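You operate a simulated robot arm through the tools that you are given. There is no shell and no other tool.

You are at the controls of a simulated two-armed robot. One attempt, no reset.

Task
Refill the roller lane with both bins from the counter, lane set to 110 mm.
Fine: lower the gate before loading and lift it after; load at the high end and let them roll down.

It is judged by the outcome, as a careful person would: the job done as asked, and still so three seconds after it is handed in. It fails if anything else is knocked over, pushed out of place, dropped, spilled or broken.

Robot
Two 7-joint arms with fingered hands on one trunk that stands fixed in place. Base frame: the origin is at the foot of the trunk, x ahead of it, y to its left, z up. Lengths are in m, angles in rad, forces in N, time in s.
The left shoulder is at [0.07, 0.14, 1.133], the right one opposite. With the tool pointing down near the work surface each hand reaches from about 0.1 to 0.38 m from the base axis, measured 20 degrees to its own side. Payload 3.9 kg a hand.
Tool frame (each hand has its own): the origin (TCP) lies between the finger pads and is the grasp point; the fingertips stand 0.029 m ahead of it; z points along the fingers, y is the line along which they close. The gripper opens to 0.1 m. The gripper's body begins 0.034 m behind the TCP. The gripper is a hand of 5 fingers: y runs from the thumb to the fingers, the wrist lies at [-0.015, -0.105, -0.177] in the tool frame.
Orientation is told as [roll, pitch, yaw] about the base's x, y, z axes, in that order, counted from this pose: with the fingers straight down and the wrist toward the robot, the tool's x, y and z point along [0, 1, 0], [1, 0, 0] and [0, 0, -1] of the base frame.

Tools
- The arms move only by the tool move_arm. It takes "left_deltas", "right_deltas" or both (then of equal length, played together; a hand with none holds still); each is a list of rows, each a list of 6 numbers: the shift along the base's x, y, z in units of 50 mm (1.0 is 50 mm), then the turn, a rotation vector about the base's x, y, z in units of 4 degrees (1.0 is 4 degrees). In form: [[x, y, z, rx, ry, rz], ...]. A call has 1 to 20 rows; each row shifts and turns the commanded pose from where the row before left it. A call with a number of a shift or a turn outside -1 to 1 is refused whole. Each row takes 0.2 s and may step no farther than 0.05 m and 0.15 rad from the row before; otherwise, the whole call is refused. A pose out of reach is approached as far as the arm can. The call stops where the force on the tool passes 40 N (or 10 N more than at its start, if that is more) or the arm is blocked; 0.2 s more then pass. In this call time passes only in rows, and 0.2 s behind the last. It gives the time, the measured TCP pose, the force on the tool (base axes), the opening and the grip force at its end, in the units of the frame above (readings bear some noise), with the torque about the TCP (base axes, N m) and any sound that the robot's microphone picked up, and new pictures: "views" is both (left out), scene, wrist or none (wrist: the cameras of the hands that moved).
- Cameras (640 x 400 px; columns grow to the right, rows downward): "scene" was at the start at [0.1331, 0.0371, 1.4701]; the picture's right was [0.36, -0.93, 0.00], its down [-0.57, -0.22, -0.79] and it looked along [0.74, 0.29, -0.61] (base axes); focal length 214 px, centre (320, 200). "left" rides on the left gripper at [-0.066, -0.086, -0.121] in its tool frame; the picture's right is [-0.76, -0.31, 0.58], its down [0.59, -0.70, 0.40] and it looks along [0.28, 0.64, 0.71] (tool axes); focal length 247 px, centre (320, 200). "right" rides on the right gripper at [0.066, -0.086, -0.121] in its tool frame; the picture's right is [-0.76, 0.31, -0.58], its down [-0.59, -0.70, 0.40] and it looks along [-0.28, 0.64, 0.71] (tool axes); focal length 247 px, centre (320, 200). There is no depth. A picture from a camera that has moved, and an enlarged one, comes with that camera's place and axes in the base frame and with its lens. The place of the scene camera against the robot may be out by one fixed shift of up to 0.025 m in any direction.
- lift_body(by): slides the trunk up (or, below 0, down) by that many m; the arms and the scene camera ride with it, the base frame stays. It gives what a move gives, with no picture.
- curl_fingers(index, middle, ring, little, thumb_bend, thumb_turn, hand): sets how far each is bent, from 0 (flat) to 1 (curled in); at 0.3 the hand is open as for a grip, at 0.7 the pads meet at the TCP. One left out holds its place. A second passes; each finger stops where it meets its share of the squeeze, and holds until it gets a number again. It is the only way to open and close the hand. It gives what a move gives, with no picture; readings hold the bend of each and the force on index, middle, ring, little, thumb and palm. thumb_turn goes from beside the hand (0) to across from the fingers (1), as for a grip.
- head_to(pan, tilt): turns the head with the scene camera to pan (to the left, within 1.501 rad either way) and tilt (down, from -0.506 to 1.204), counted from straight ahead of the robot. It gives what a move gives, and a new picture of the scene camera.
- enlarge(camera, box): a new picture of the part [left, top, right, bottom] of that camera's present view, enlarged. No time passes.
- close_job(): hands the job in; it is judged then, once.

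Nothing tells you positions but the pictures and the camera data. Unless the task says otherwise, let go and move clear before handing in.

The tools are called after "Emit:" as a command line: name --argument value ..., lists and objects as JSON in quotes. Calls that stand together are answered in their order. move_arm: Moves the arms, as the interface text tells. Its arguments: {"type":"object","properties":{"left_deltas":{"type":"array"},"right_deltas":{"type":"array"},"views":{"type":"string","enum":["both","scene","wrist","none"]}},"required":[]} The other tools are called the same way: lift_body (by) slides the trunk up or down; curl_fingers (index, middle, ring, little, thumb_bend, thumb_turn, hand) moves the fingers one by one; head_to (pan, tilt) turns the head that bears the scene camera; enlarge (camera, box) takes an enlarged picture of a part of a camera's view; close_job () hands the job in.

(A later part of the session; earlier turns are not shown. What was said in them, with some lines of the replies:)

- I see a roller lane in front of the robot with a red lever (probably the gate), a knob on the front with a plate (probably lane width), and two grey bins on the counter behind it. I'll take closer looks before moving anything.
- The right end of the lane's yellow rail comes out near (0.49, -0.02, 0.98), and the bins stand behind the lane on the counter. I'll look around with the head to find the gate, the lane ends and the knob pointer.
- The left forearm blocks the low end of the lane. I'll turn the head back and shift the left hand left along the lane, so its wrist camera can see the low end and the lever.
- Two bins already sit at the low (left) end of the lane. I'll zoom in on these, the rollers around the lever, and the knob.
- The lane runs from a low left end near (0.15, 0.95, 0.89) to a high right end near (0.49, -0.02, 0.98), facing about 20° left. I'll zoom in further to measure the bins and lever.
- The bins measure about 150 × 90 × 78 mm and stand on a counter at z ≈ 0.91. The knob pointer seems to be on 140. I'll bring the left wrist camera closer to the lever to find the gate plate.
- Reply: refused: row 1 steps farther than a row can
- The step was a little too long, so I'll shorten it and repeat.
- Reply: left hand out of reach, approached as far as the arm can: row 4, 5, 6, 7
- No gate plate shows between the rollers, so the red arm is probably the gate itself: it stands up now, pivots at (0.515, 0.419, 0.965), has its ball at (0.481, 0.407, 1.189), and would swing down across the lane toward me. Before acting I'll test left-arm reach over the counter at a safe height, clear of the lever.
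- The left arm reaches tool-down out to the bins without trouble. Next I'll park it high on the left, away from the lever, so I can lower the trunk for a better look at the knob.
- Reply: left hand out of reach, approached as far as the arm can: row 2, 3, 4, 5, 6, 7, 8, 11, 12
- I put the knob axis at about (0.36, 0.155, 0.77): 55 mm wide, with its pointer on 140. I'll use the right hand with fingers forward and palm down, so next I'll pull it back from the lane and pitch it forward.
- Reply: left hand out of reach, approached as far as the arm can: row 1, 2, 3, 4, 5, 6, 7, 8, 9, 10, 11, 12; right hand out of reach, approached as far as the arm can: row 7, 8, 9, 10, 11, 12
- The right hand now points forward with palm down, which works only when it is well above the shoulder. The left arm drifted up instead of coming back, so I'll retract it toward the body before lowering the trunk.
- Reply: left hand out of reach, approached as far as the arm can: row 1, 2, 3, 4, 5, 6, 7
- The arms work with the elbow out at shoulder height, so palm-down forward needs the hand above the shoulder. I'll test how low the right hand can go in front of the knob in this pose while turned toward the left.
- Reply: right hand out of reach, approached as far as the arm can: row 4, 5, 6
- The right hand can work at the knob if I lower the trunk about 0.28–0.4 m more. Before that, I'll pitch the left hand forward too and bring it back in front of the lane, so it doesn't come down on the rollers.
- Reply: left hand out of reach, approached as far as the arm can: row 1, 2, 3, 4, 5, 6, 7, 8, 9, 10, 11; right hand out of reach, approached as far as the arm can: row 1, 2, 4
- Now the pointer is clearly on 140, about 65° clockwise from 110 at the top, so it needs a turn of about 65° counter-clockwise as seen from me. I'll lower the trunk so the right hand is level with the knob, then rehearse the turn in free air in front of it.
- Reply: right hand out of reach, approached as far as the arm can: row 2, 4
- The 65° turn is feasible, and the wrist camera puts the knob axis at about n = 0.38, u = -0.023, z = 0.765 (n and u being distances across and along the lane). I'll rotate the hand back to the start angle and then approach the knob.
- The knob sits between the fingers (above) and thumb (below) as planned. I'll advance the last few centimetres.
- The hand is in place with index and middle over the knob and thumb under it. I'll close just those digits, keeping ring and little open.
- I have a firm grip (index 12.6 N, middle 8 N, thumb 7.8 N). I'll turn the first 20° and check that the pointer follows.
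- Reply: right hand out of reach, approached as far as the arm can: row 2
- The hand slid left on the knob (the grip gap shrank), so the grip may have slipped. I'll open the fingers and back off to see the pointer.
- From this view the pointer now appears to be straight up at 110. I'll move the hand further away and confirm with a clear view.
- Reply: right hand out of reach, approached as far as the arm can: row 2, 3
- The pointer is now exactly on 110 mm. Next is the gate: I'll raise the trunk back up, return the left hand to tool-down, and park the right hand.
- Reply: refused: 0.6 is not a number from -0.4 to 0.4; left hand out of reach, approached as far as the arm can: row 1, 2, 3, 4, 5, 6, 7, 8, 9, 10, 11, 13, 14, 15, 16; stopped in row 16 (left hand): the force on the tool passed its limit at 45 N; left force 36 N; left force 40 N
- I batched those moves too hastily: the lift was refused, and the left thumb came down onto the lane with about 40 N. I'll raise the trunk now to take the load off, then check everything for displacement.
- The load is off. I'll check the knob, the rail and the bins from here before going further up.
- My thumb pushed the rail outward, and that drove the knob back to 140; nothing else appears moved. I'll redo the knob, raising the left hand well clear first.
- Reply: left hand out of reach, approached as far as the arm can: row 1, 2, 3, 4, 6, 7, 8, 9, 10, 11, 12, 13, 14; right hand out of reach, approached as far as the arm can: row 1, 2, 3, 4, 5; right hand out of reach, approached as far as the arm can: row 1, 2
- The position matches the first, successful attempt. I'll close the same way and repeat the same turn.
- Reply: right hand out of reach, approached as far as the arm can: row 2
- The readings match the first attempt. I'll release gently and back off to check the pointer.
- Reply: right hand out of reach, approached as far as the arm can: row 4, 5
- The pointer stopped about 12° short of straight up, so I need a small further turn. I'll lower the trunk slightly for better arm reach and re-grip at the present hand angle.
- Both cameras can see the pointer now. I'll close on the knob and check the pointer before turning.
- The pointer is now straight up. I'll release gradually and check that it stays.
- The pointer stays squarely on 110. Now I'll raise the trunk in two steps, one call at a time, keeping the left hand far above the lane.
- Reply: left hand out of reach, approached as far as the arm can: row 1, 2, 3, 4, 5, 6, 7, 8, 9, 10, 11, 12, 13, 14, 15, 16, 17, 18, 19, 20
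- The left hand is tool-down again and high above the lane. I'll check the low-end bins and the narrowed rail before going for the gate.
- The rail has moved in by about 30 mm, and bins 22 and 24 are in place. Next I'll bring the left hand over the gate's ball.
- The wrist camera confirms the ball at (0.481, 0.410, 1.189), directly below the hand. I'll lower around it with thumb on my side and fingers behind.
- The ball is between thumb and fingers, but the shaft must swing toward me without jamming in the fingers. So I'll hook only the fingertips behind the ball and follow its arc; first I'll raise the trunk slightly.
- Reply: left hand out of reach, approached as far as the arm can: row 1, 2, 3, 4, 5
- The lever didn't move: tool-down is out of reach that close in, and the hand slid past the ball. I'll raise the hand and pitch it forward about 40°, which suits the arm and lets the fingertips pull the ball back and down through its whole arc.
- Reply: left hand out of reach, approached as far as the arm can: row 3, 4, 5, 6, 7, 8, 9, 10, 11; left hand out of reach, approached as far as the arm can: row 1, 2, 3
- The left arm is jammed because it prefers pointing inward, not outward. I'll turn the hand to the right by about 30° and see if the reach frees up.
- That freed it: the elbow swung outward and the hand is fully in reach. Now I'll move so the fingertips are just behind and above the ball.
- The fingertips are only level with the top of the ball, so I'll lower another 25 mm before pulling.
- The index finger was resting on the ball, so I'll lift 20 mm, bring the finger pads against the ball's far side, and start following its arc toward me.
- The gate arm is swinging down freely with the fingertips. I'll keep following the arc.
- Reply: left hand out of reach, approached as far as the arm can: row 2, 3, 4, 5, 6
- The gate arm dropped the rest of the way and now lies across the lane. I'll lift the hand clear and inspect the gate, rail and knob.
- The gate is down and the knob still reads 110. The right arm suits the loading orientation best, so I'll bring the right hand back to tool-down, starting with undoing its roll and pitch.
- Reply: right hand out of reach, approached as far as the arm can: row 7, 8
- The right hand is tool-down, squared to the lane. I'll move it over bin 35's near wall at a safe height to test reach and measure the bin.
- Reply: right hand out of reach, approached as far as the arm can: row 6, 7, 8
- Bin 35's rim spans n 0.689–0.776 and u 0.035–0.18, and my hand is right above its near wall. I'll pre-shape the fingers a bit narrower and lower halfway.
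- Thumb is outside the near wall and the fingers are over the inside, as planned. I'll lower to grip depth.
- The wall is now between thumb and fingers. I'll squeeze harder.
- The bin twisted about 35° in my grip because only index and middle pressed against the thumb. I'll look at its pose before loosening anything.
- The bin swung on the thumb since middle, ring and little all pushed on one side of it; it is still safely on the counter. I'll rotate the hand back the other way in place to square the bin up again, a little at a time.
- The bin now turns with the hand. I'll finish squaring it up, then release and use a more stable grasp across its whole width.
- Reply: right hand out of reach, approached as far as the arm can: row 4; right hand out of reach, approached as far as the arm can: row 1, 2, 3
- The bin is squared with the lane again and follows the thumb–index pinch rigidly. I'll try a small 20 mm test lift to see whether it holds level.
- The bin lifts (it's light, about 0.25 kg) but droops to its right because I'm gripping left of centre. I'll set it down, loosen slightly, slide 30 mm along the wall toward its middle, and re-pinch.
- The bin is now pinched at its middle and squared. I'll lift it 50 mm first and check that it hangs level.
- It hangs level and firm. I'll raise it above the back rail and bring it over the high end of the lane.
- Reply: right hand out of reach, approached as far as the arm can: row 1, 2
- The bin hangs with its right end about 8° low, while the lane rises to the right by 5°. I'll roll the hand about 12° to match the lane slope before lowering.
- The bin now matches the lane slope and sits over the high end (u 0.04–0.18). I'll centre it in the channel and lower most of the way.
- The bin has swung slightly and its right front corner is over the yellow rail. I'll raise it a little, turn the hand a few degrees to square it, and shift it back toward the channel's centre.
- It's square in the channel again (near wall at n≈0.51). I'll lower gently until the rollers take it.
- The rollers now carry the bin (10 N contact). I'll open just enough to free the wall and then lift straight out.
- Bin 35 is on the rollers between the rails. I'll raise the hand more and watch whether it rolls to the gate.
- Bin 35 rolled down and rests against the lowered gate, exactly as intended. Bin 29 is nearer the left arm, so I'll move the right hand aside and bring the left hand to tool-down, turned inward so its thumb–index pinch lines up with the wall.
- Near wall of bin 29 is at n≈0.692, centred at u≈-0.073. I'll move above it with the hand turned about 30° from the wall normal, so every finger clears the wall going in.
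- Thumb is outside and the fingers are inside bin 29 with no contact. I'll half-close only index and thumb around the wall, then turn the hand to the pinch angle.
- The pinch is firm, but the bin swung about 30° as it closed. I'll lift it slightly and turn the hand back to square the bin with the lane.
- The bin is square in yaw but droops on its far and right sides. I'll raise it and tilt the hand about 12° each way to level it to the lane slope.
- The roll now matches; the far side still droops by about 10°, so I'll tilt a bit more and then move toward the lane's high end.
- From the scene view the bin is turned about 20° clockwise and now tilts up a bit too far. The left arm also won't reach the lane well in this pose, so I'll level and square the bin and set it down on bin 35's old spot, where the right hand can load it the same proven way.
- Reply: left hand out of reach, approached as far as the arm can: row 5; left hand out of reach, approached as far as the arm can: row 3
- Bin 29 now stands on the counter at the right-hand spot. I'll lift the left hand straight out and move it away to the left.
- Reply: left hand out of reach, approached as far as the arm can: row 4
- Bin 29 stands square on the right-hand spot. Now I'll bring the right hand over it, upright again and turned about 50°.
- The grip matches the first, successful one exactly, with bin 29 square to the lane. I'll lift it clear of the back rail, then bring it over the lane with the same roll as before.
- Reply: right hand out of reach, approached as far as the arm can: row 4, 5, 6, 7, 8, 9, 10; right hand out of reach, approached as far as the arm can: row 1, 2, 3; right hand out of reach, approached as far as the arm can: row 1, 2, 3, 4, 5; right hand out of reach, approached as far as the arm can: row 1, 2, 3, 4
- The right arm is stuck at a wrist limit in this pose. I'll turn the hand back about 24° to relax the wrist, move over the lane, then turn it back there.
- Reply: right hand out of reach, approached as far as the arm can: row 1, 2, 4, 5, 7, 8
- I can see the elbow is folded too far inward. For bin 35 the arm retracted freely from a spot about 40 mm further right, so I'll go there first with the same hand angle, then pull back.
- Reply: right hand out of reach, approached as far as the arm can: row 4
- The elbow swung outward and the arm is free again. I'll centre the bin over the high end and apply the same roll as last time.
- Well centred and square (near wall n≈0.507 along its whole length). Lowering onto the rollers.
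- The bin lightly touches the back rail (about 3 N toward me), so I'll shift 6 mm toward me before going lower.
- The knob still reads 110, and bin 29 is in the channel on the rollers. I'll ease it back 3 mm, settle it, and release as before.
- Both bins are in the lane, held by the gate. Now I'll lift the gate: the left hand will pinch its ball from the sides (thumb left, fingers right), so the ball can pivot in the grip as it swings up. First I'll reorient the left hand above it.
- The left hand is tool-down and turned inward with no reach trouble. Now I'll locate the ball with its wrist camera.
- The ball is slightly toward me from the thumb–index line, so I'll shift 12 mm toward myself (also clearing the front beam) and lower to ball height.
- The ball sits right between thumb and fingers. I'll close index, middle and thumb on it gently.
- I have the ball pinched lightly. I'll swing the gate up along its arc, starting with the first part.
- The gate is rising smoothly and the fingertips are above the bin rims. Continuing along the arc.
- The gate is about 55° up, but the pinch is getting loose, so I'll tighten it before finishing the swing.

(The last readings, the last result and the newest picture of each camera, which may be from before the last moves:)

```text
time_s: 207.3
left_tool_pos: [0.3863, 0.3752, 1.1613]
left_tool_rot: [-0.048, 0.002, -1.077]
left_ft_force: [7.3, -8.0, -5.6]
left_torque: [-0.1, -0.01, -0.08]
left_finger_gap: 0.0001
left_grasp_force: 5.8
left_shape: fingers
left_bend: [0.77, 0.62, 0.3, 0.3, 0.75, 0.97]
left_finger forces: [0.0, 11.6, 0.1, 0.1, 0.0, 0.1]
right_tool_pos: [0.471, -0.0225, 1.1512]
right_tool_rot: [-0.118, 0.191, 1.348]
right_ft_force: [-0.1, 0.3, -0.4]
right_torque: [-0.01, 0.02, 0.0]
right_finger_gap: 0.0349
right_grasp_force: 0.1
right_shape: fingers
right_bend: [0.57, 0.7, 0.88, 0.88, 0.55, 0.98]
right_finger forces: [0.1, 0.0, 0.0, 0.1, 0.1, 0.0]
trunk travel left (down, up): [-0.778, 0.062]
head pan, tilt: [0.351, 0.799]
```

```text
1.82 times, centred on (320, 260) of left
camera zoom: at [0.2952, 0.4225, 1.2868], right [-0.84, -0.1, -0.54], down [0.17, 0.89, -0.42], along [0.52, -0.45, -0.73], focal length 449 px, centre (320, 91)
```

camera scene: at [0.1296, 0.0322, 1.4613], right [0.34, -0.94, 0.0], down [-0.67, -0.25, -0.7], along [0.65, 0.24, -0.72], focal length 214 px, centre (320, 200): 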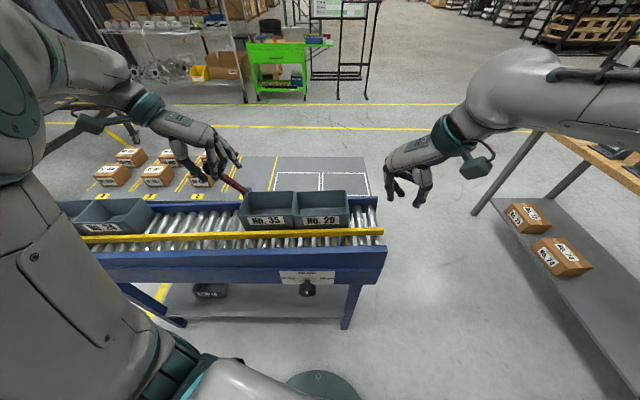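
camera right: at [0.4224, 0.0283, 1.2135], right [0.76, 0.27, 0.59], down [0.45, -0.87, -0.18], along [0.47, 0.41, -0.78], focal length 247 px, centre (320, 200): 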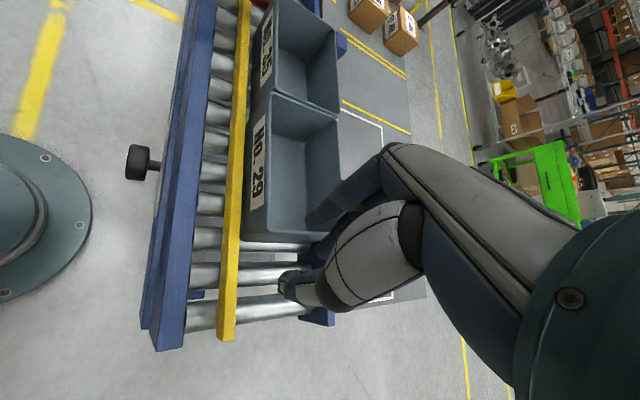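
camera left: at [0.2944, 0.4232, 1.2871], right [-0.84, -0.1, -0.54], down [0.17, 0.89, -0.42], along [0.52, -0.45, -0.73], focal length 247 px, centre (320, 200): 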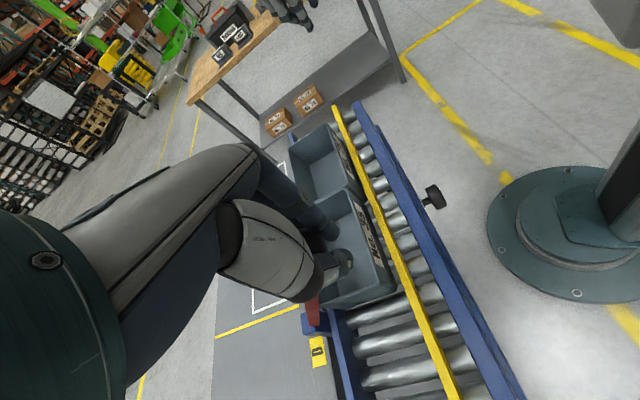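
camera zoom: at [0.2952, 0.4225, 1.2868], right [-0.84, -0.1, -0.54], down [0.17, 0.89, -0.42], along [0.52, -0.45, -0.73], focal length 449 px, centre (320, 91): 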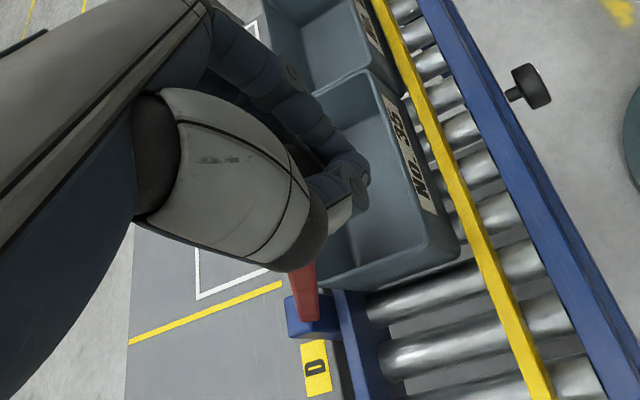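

Emit:
curl_fingers --hand "left" --middle 0.5

Emit:
move_arm --left_deltas '[[0.333, 0.121, 0.224, 0, 0, 0], [0.35, 0.127, 0.194, 0, 0, 0], [0.363, 0.132, 0.16, 0, 0, 0]]' --views "both"

Emit:
enlarge --camera "scene" --box '[140, 110, 300, 240]'

```text
time_s: 208.3
left_tool_pos: [0.386, 0.3776, 1.1615]
left_tool_rot: [-0.048, 0.002, -1.076]
left_ft_force: [-0.9, -0.4, -0.2]
left_torque: [-0.02, 0.0, 0.01]
left_finger_gap: 0.0
left_grasp_force: 0.1
left_shape: fingers
left_bend: [0.77, 0.5, 0.3, 0.3, 0.75, 0.97]
left_finger forces: [0.0, 0.0, 0.1, 0.0, 0.1, 0.1]
right_tool_pos: [0.4694, -0.0214, 1.1521]
right_tool_rot: [-0.12, 0.192, 1.349]
right_ft_force: [0.8, 0.2, -0.3]
right_torque: [0.02, -0.02, 0.0]
right_finger_gap: 0.035
right_grasp_force: 0.1
right_shape: fingers
right_bend: [0.57, 0.7, 0.88, 0.88, 0.55, 0.98]
right_finger forces: [0.0, 0.1, 0.0, 0.1, 0.1, 0.1]
trunk travel left (down, up): [-0.778, 0.062]
head pan, tilt: [0.351, 0.799]
```

```text
time_s: 209.1
left_tool_pos: [0.4391, 0.3966, 1.1912]
left_tool_rot: [-0.049, 0.001, -1.077]
left_ft_force: [0.1, 0.3, -0.3]
left_torque: [0.01, 0.07, 0.0]
left_finger_gap: 0.0
left_grasp_force: 0.0
left_shape: fingers
left_bend: [0.77, 0.5, 0.3, 0.3, 0.75, 0.97]
left_finger forces: [0.0, 0.0, 0.1, 0.0, 0.0, 0.0]
right_tool_pos: [0.4708, -0.0203, 1.1523]
right_tool_rot: [-0.12, 0.19, 1.347]
right_ft_force: [0.0, 0.0, -0.7]
right_torque: [-0.01, 0.0, -0.03]
right_finger_gap: 0.035
right_grasp_force: 0.0
right_shape: fingers
right_bend: [0.57, 0.7, 0.88, 0.88, 0.55, 0.98]
right_finger forces: [0.1, 0.0, 0.1, 0.0, 0.1, 0.1]
trunk travel left (down, up): [-0.778, 0.062]
head pan, tilt: [0.351, 0.799]
camera scene: at [0.1286, 0.0344, 1.4614], right [0.34, -0.94, 0.0], down [-0.67, -0.25, -0.7], along [0.65, 0.24, -0.72], focal length 214 px, centre (320, 200)
camera left: at [0.3465, 0.4438, 1.3159], right [-0.84, -0.1, -0.54], down [0.17, 0.89, -0.43], along [0.52, -0.45, -0.73], focal length 247 px, centre (320, 200)
```

scene: 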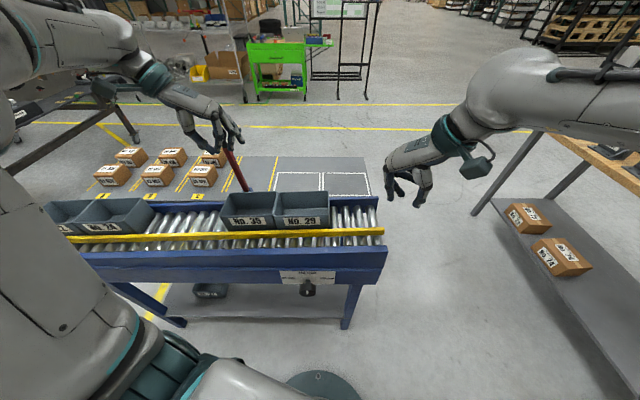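
left: 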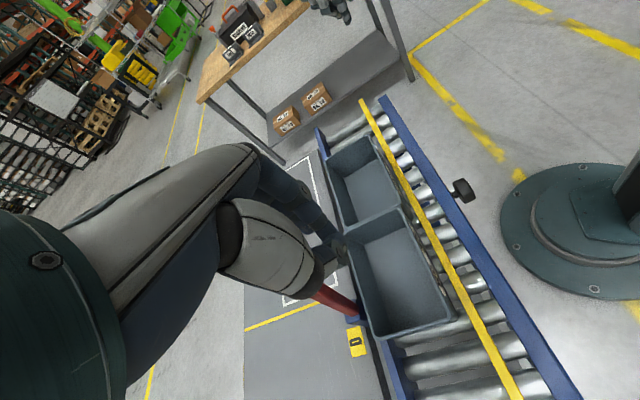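

```text
3.08 times, centred on (220, 175) of scene
camera zoom: at [0.1286, 0.0344, 1.4614], right [0.34, -0.94, 0.0], down [-0.67, -0.25, -0.7], along [0.65, 0.24, -0.72], focal length 660 px, centre (628, 277)
```

zoom: 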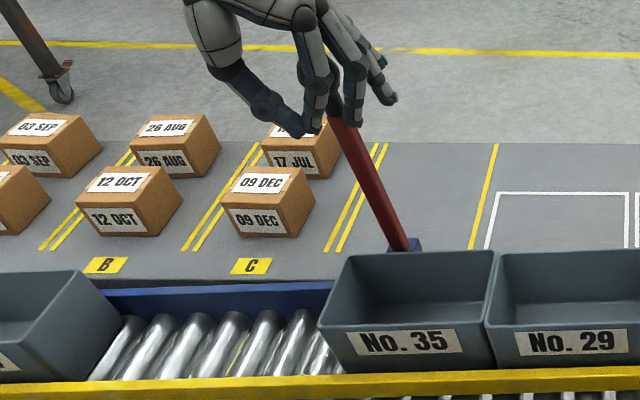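

The bins are released and rolling down. I'll finish raising the gate to its original upright position.

Emit:
move_arm --left_deltas '[[0.376, 0.137, 0.126, 0, 0, 0], [0.4, 0.145, 0.1, 0, 0, 0], [0.3, 0.11, 0.03, 0, 0, 0]]' --views "both"

Emit:
enlarge --camera "scene" --box '[140, 90, 300, 220]'

Emit:
enlarge --camera "left" --box '[200, 150, 520, 400]'

```text
time_s: 209.8
left_tool_pos: [0.471, 0.4093, 1.2014]
left_tool_rot: [-0.063, 0.014, -1.091]
left_ft_force: [-29.8, -14.4, 1.7]
left_torque: [-0.23, 0.54, -0.3]
left_finger_gap: 0.0
left_grasp_force: 21.6
left_shape: fingers
left_bend: [0.77, 0.5, 0.3, 0.3, 0.76, 0.95]
left_finger forces: [32.0, 0.1, 0.0, 0.0, 11.6, 0.0]
right_tool_pos: [0.464, -0.0228, 1.1536]
right_tool_rot: [-0.125, 0.187, 1.347]
right_ft_force: [0.0, 0.4, 0.2]
right_torque: [0.0, 0.05, -0.02]
right_finger_gap: 0.0349
right_grasp_force: 0.0
right_shape: fingers
right_bend: [0.57, 0.7, 0.88, 0.88, 0.55, 0.98]
right_finger forces: [0.0, 0.1, 0.0, 0.1, 0.0, 0.1]
trunk travel left (down, up): [-0.778, 0.062]
head pan, tilt: [0.351, 0.799]
stopped in row 3 (left hand): the force on the tool passed its limit at 42 N (the readings are from after the stop); the commanded pose is now the measured one
camera scene: at [0.1224, 0.0308, 1.462], right [0.34, -0.94, 0.0], down [-0.67, -0.25, -0.7], along [0.66, 0.24, -0.71], focal length 214 px, centre (320, 200)
camera left: at [0.3813, 0.4565, 1.3271], right [-0.85, -0.09, -0.52], down [0.17, 0.89, -0.43], along [0.5, -0.45, -0.74], focal length 247 px, centre (320, 200)
```

scene: 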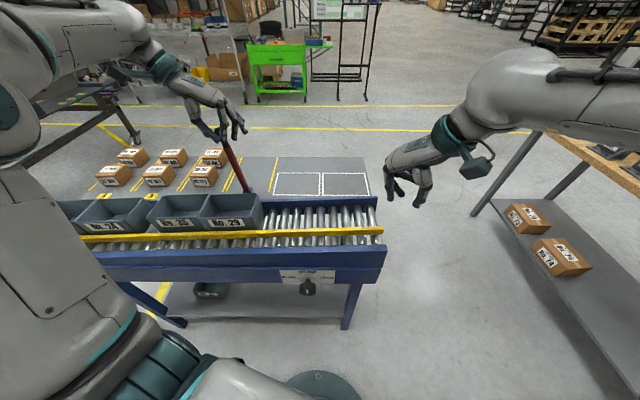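
left: 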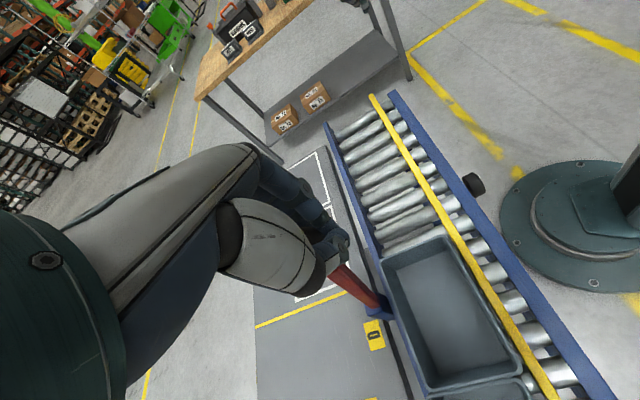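

```text
3.08 times, centred on (220, 155) of scene
camera zoom: at [0.1224, 0.0308, 1.462], right [0.34, -0.94, 0.0], down [-0.67, -0.25, -0.7], along [0.66, 0.24, -0.71], focal length 660 px, centre (628, 338)
```

zoom: 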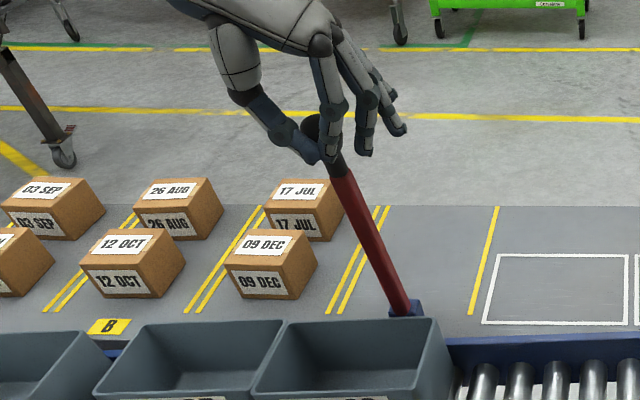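

```text
1.60 times, centred on (360, 275) of left
camera zoom: at [0.3813, 0.4565, 1.3271], right [-0.85, -0.09, -0.52], down [0.17, 0.89, -0.43], along [0.5, -0.45, -0.74], focal length 395 px, centre (256, 80)
```

zoom: 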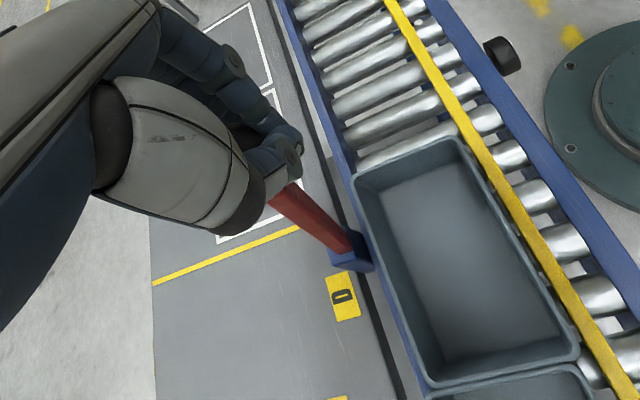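

The gate has met its upper stop, back at its original position, and both bins have rolled down to the others. I'll ease off the pressure and open the fingers.

Emit:
move_arm --left_deltas '[[-0.12, -0.045, 0, 0, 0, 0]]' --views "none"

Emit:
curl_fingers --hand "left" --index 0.3 --middle 0.3 --thumb_bend 0.3

Emit:
enlarge --camera "scene" --box '[140, 90, 300, 220]'

Emit:
enlarge --camera "left" --box '[200, 150, 520, 400]'

```text
time_s: 210.2
left_tool_pos: [0.4681, 0.4078, 1.1989]
left_tool_rot: [-0.06, 0.009, -1.087]
left_ft_force: [-13.5, -6.1, -0.5]
left_torque: [-0.07, 0.22, -0.1]
left_finger_gap: 0.0001
left_grasp_force: 9.6
left_shape: fingers
left_bend: [0.77, 0.5, 0.3, 0.3, 0.76, 0.96]
left_finger forces: [19.4, 0.0, 0.0, 0.0, 0.0, 0.0]
right_tool_pos: [0.466, -0.0217, 1.154]
right_tool_rot: [-0.122, 0.189, 1.347]
right_ft_force: [-1.1, 0.0, 0.4]
right_torque: [0.02, 0.02, -0.01]
right_finger_gap: 0.0351
right_grasp_force: 0.1
right_shape: fingers
right_bend: [0.57, 0.7, 0.88, 0.88, 0.55, 0.98]
right_finger forces: [0.1, 0.0, 0.1, 0.1, 0.0, 0.0]
trunk travel left (down, up): [-0.778, 0.062]
head pan, tilt: [0.351, 0.799]
```

```text
time_s: 211.2
left_tool_pos: [0.4712, 0.4096, 1.1984]
left_tool_rot: [-0.064, 0.009, -1.086]
left_ft_force: [0.3, 0.1, 0.8]
left_torque: [-0.01, 0.0, 0.0]
left_finger_gap: 0.0982
left_grasp_force: 0.1
left_shape: fingers
left_bend: [0.3, 0.3, 0.3, 0.3, 0.3, 0.97]
left_finger forces: [0.0, 0.0, 0.1, 0.0, 0.1, 0.0]
right_tool_pos: [0.4692, -0.0199, 1.1516]
right_tool_rot: [-0.12, 0.192, 1.348]
right_ft_force: [0.2, -0.3, -0.8]
right_torque: [0.0, -0.02, -0.01]
right_finger_gap: 0.035
right_grasp_force: 0.0
right_shape: fingers
right_bend: [0.57, 0.7, 0.88, 0.88, 0.55, 0.98]
right_finger forces: [0.0, 0.0, 0.0, 0.0, 0.0, 0.0]
trunk travel left (down, up): [-0.778, 0.062]
head pan, tilt: [0.351, 0.799]
```

```text
3.08 times, centred on (220, 155) of scene
camera zoom: at [0.1288, 0.034, 1.4613], right [0.34, -0.94, 0.0], down [-0.67, -0.25, -0.7], along [0.65, 0.24, -0.72], focal length 660 px, centre (628, 338)
```

zoom: 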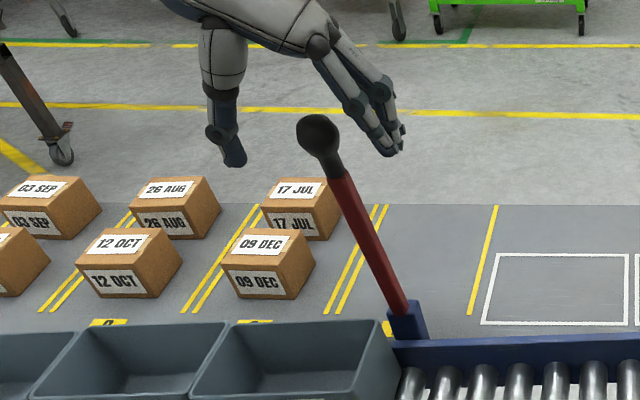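

```text
1.60 times, centred on (360, 275) of left
camera zoom: at [0.3819, 0.457, 1.3244], right [-0.85, -0.09, -0.53], down [0.17, 0.89, -0.43], along [0.51, -0.45, -0.74], focal length 395 px, centre (256, 80)
```

zoom: 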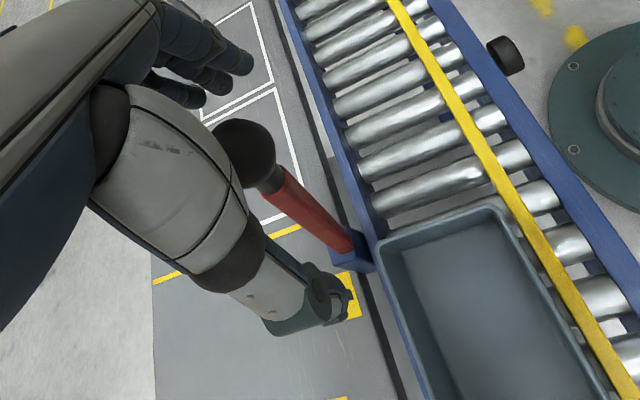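

The gate stays up by itself. I'll lift the hand straight off it and move clear.

Emit:
move_arm --left_deltas '[[0, 0, 0.7, 0, 0, 0], [0, 0, 0.9, 0, 0, 0], [0, 0, 0.9, 0, 0, 0]]' --views "none"

Emit:
head_to --pan 0.6 --tilt 0.8

Emit:
enlarge --camera "left" --box '[0, 0, 640, 400]'

```text
time_s: 212.0
left_tool_pos: [0.4715, 0.4092, 1.325]
left_tool_rot: [-0.06, 0.01, -1.085]
left_ft_force: [0.4, -1.0, 0.7]
left_torque: [0.01, 0.03, 0.0]
left_finger_gap: 0.098
left_grasp_force: 0.2
left_shape: fingers
left_bend: [0.3, 0.3, 0.3, 0.3, 0.3, 0.98]
left_finger forces: [0.0, 0.1, 0.1, 0.1, 0.0, 0.1]
right_tool_pos: [0.4696, -0.0215, 1.1518]
right_tool_rot: [-0.12, 0.193, 1.346]
right_ft_force: [0.9, 0.1, -0.1]
right_torque: [0.01, 0.0, -0.01]
right_finger_gap: 0.0347
right_grasp_force: 0.1
right_shape: fingers
right_bend: [0.57, 0.7, 0.88, 0.88, 0.55, 0.98]
right_finger forces: [0.0, 0.0, 0.1, 0.0, 0.0, 0.2]
trunk travel left (down, up): [-0.778, 0.062]
head pan, tilt: [0.351, 0.799]
```

```text
time_s: 212.7
left_tool_pos: [0.4705, 0.4096, 1.3228]
left_tool_rot: [-0.061, 0.007, -1.086]
left_ft_force: [0.6, -0.2, -0.6]
left_torque: [-0.01, 0.01, 0.01]
left_finger_gap: 0.0985
left_grasp_force: 0.0
left_shape: fingers
left_bend: [0.3, 0.3, 0.3, 0.3, 0.3, 0.98]
left_finger forces: [0.1, 0.0, 0.0, 0.0, 0.0, 0.0]
right_tool_pos: [0.4694, -0.0204, 1.1525]
right_tool_rot: [-0.12, 0.193, 1.348]
right_ft_force: [0.1, -0.3, -0.2]
right_torque: [-0.01, 0.01, 0.01]
right_finger_gap: 0.035
right_grasp_force: 0.0
right_shape: fingers
right_bend: [0.57, 0.7, 0.88, 0.88, 0.55, 0.98]
right_finger forces: [0.0, 0.0, 0.0, 0.0, 0.0, 0.0]
trunk travel left (down, up): [-0.778, 0.062]
head pan, tilt: [0.6, 0.799]
camera scene: at [0.119, 0.0514, 1.4614], right [0.56, -0.83, 0.0], down [-0.59, -0.4, -0.7], along [0.58, 0.39, -0.72], focal length 214 px, centre (320, 200)
```

scene: 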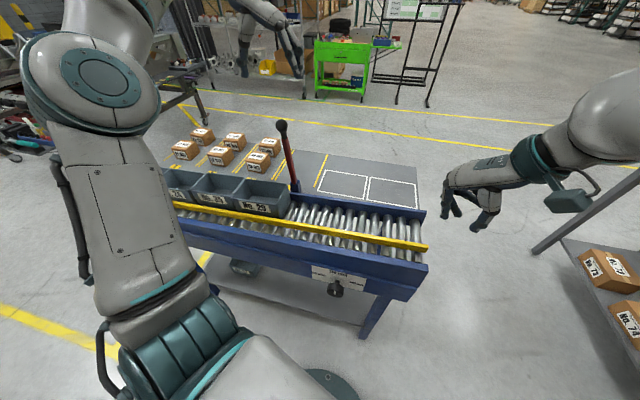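

```text
1.00 times, centred on (320, 200) of left (not enlarged: the box is as wide or as high as the picture)
camera zoom: at [0.3813, 0.4559, 1.4493], right [-0.85, -0.09, -0.53], down [0.17, 0.89, -0.43], along [0.51, -0.45, -0.74], focal length 247 px, centre (320, 200)
```

zoom: 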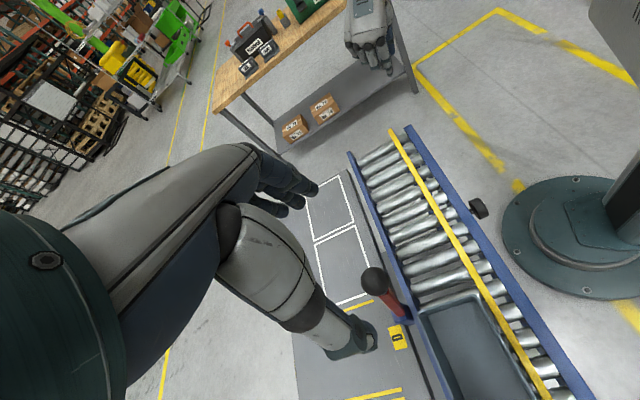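

Emit:
enlarge --camera "scene" --box '[150, 100, 310, 230]'

Emit:
enlarge --camera "scene" --box '[290, 250, 390, 312]'

Emit:
enlarge --camera "scene" --box '[240, 150, 440, 280]'

```text
3.08 times, centred on (230, 165) of scene
camera zoom: at [0.119, 0.0514, 1.4614], right [0.56, -0.83, 0.0], down [-0.59, -0.4, -0.7], along [0.58, 0.39, -0.72], focal length 660 px, centre (597, 308)
```

zoom: 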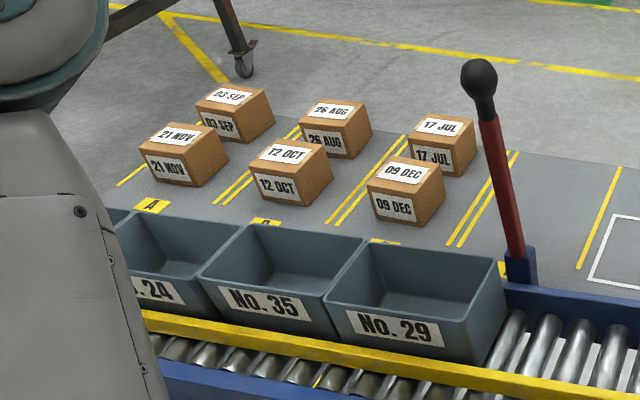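

```text
6.40 times, centred on (340, 281) of scene
camera zoom: at [0.119, 0.0514, 1.4614], right [0.56, -0.83, 0.0], down [-0.59, -0.4, -0.7], along [0.58, 0.39, -0.72], focal length 1373 px, centre (192, -318)
```

zoom: 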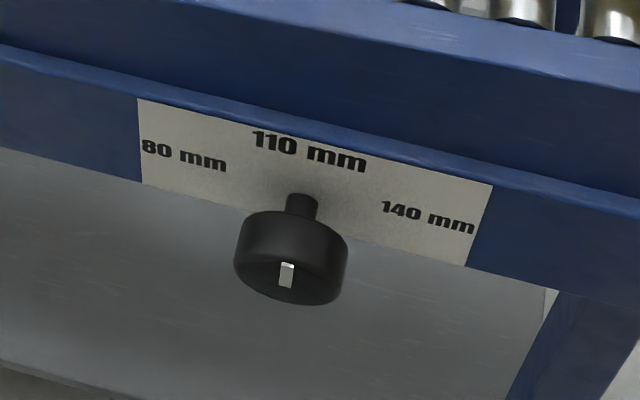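

```text
3.08 times, centred on (340, 215) of scene
camera zoom: at [0.119, 0.0514, 1.4614], right [0.56, -0.83, 0.0], down [-0.59, -0.4, -0.7], along [0.58, 0.39, -0.72], focal length 660 px, centre (258, 154)
```

zoom: 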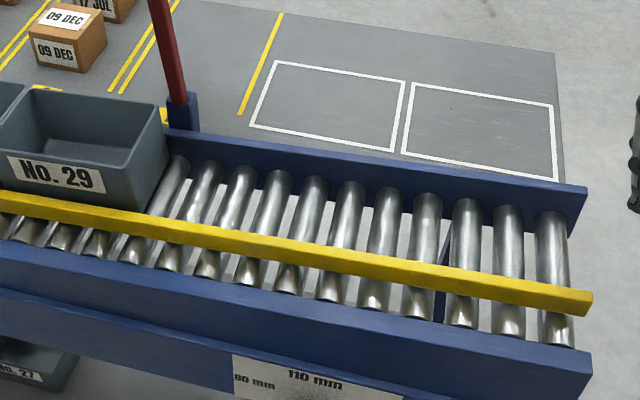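

Everything reads right: bins 24, 35 and 29 are lined up at the low end, the gate is up and the knob is on 110. I'll draw both hands further clear and check once more that nothing moves.

Emit:
move_arm --left_deltas '[[-0.3, 0.1, 0.5, 0, 0, 0], [-0.4, 0.1, 0.3, 0, 0, 0], [-0.4, 0.1, 0, 0, 0, 0], [-0.4, 0.1, 0, 0, 0, 0]]' --right_deltas '[[-0.2, -0.5, 0.5, 0, 0, 0], [-0.2, -0.5, 0.5, 0, 0, 0], [-0.2, -0.5, 0.3, 0, 0, 0], [-0.2, -0.4, 0, 0, 0, 0]]' --views "both"

Emit:
head_to --pan 0.45 --tilt 0.75

Emit:
enlarge --camera "scene" --box '[40, 100, 420, 320]'

Emit:
enlarge --camera "scene" --box '[290, 265, 360, 310]'

```text
time_s: 213.7
left_tool_pos: [0.395, 0.4304, 1.3636]
left_tool_rot: [-0.061, 0.009, -1.084]
left_ft_force: [-0.8, 0.0, 0.3]
left_torque: [0.0, -0.01, 0.01]
left_finger_gap: 0.0982
left_grasp_force: 0.1
left_shape: fingers
left_bend: [0.3, 0.3, 0.3, 0.3, 0.3, 0.98]
left_finger forces: [0.0, 0.0, 0.1, 0.1, 0.0, 0.1]
right_tool_pos: [0.4288, -0.1158, 1.2165]
right_tool_rot: [-0.121, 0.192, 1.348]
right_ft_force: [0.3, 0.6, -0.7]
right_torque: [-0.02, 0.0, -0.04]
right_finger_gap: 0.035
right_grasp_force: 0.0
right_shape: fingers
right_bend: [0.57, 0.7, 0.88, 0.88, 0.55, 0.98]
right_finger forces: [0.0, 0.1, 0.0, 0.0, 0.0, 0.0]
trunk travel left (down, up): [-0.778, 0.062]
head pan, tilt: [0.6, 0.799]
camera scene: at [0.118, 0.0515, 1.4615], right [0.56, -0.83, 0.0], down [-0.59, -0.41, -0.7], along [0.58, 0.39, -0.72], focal length 214 px, centre (320, 200)
camera right: at [0.3372, -0.1589, 1.3445], right [0.76, 0.27, 0.59], down [0.45, -0.87, -0.18], along [0.47, 0.41, -0.78], focal length 247 px, centre (320, 200)
camera left: at [0.3045, 0.4761, 1.49], right [-0.84, -0.09, -0.53], down [0.17, 0.89, -0.43], along [0.51, -0.45, -0.73], focal length 247 px, centre (320, 200)
```

scene: 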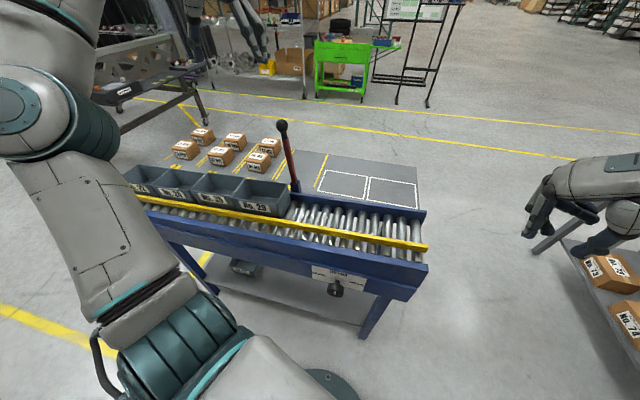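
right: 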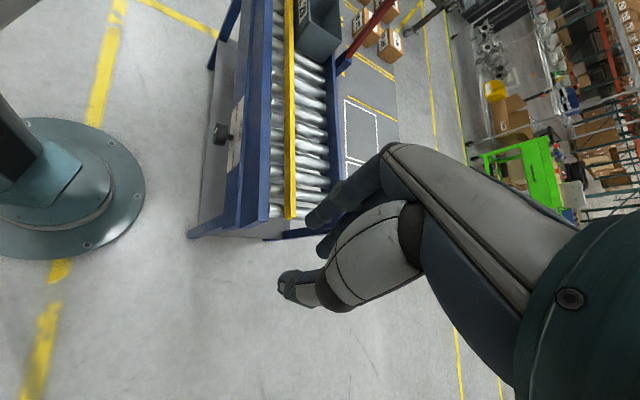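
left: 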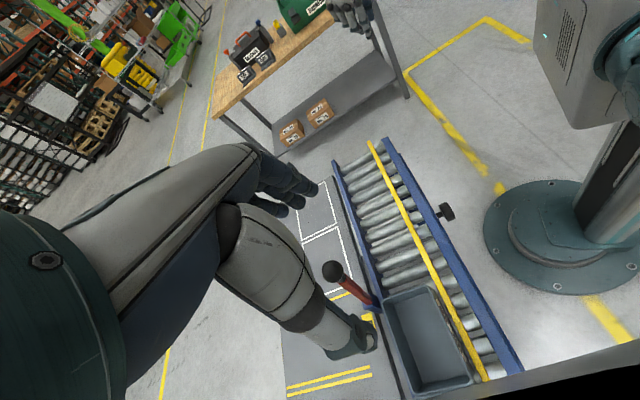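

```text
time_s: 214.4
left_tool_pos: [0.3961, 0.4302, 1.3638]
left_tool_rot: [-0.063, 0.008, -1.084]
left_ft_force: [-0.5, 0.0, -0.2]
left_torque: [-0.01, -0.01, 0.05]
left_finger_gap: 0.0985
left_grasp_force: 0.1
left_shape: fingers
left_bend: [0.3, 0.3, 0.3, 0.3, 0.3, 0.98]
left_finger forces: [0.0, 0.1, 0.0, 0.1, 0.1, 0.1]
right_tool_pos: [0.4304, -0.1167, 1.2158]
right_tool_rot: [-0.121, 0.192, 1.349]
right_ft_force: [-0.4, -0.6, 0.5]
right_torque: [0.02, 0.02, 0.0]
right_finger_gap: 0.0349
right_grasp_force: 0.2
right_shape: fingers
right_bend: [0.57, 0.7, 0.88, 0.88, 0.55, 0.98]
right_finger forces: [0.1, 0.0, 0.0, 0.0, 0.1, 0.1]
trunk travel left (down, up): [-0.778, 0.062]
head pan, tilt: [0.45, 0.75]
camera scene: at [0.1272, 0.0422, 1.4654], right [0.44, -0.9, 0.0], down [-0.61, -0.3, -0.73], along [0.66, 0.32, -0.68], focal length 214 px, centre (320, 200)
```

scene: 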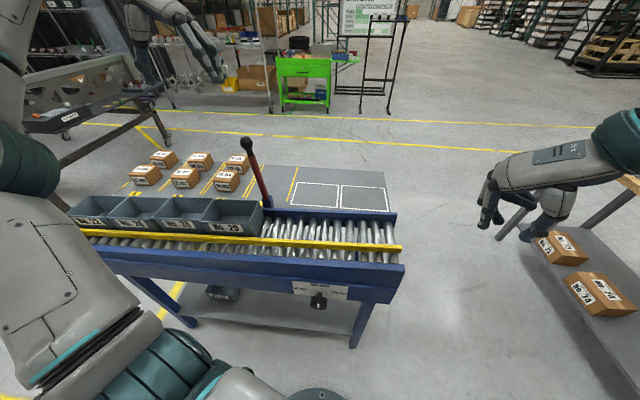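

```text
1.68 times, centred on (230, 210) of scene
camera zoom: at [0.1272, 0.0422, 1.4654], right [0.44, -0.9, 0.0], down [-0.61, -0.3, -0.73], along [0.66, 0.32, -0.68], focal length 361 px, centre (472, 183)
```

zoom: 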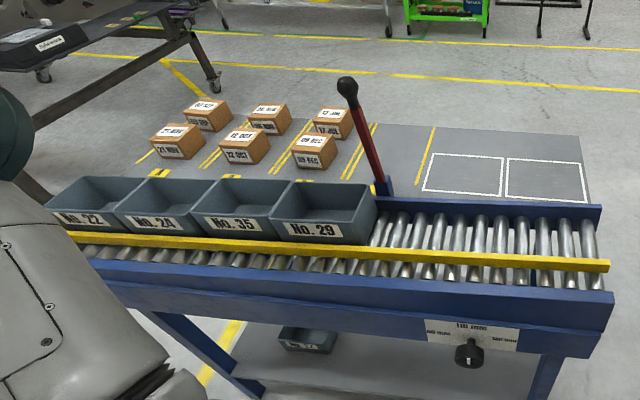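

```text
8.89 times, centred on (325, 288) of scene
camera zoom: at [0.1272, 0.0422, 1.4654], right [0.44, -0.9, 0.0], down [-0.61, -0.3, -0.73], along [0.66, 0.32, -0.68], focal length 1906 px, centre (276, -578)
```

zoom: 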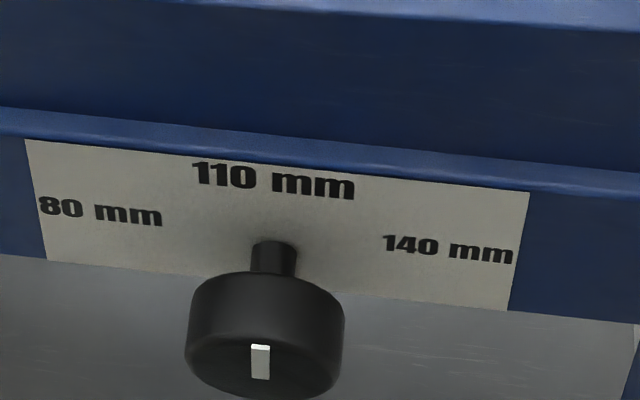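

All four bins (22, 24, 35, 29) sit in a row on the lane. The gate is up, the knob is on 110 mm, the counter boxes and bin 27 are undisturbed, and both hands are clear, so I'm handing the job in.

Emit:
close_job

```text
The job is handed in.
```

Both bins, No. 29 and No. 35, are on the roller lane and have rolled down against No. 22 and No. 24. The lane knob is on 110 mm. I lowered the gate before loading, then raised it again so the bins could roll, and it stayed up. No result came back when I handed the job in, so these are my own checks from the last pictures.

- **Knob set twice:** after I first set 110 mm, the left thumb came down on the lane with about 40 N. That pushed the rail back out and turned the knob to 140. I saw nothing else moved, reset it to 110, and it still read 110 at the end.
- **Bins on the counter:** both twisted in the grip before I lifted them. I moved No. 29 along the counter to No. 35's old spot so the right hand could reach it, then loaded it from there.

The six boxes on the counter and bin No. 27 on the shelf look unmoved. Both hands have let go and are clear of the lane.
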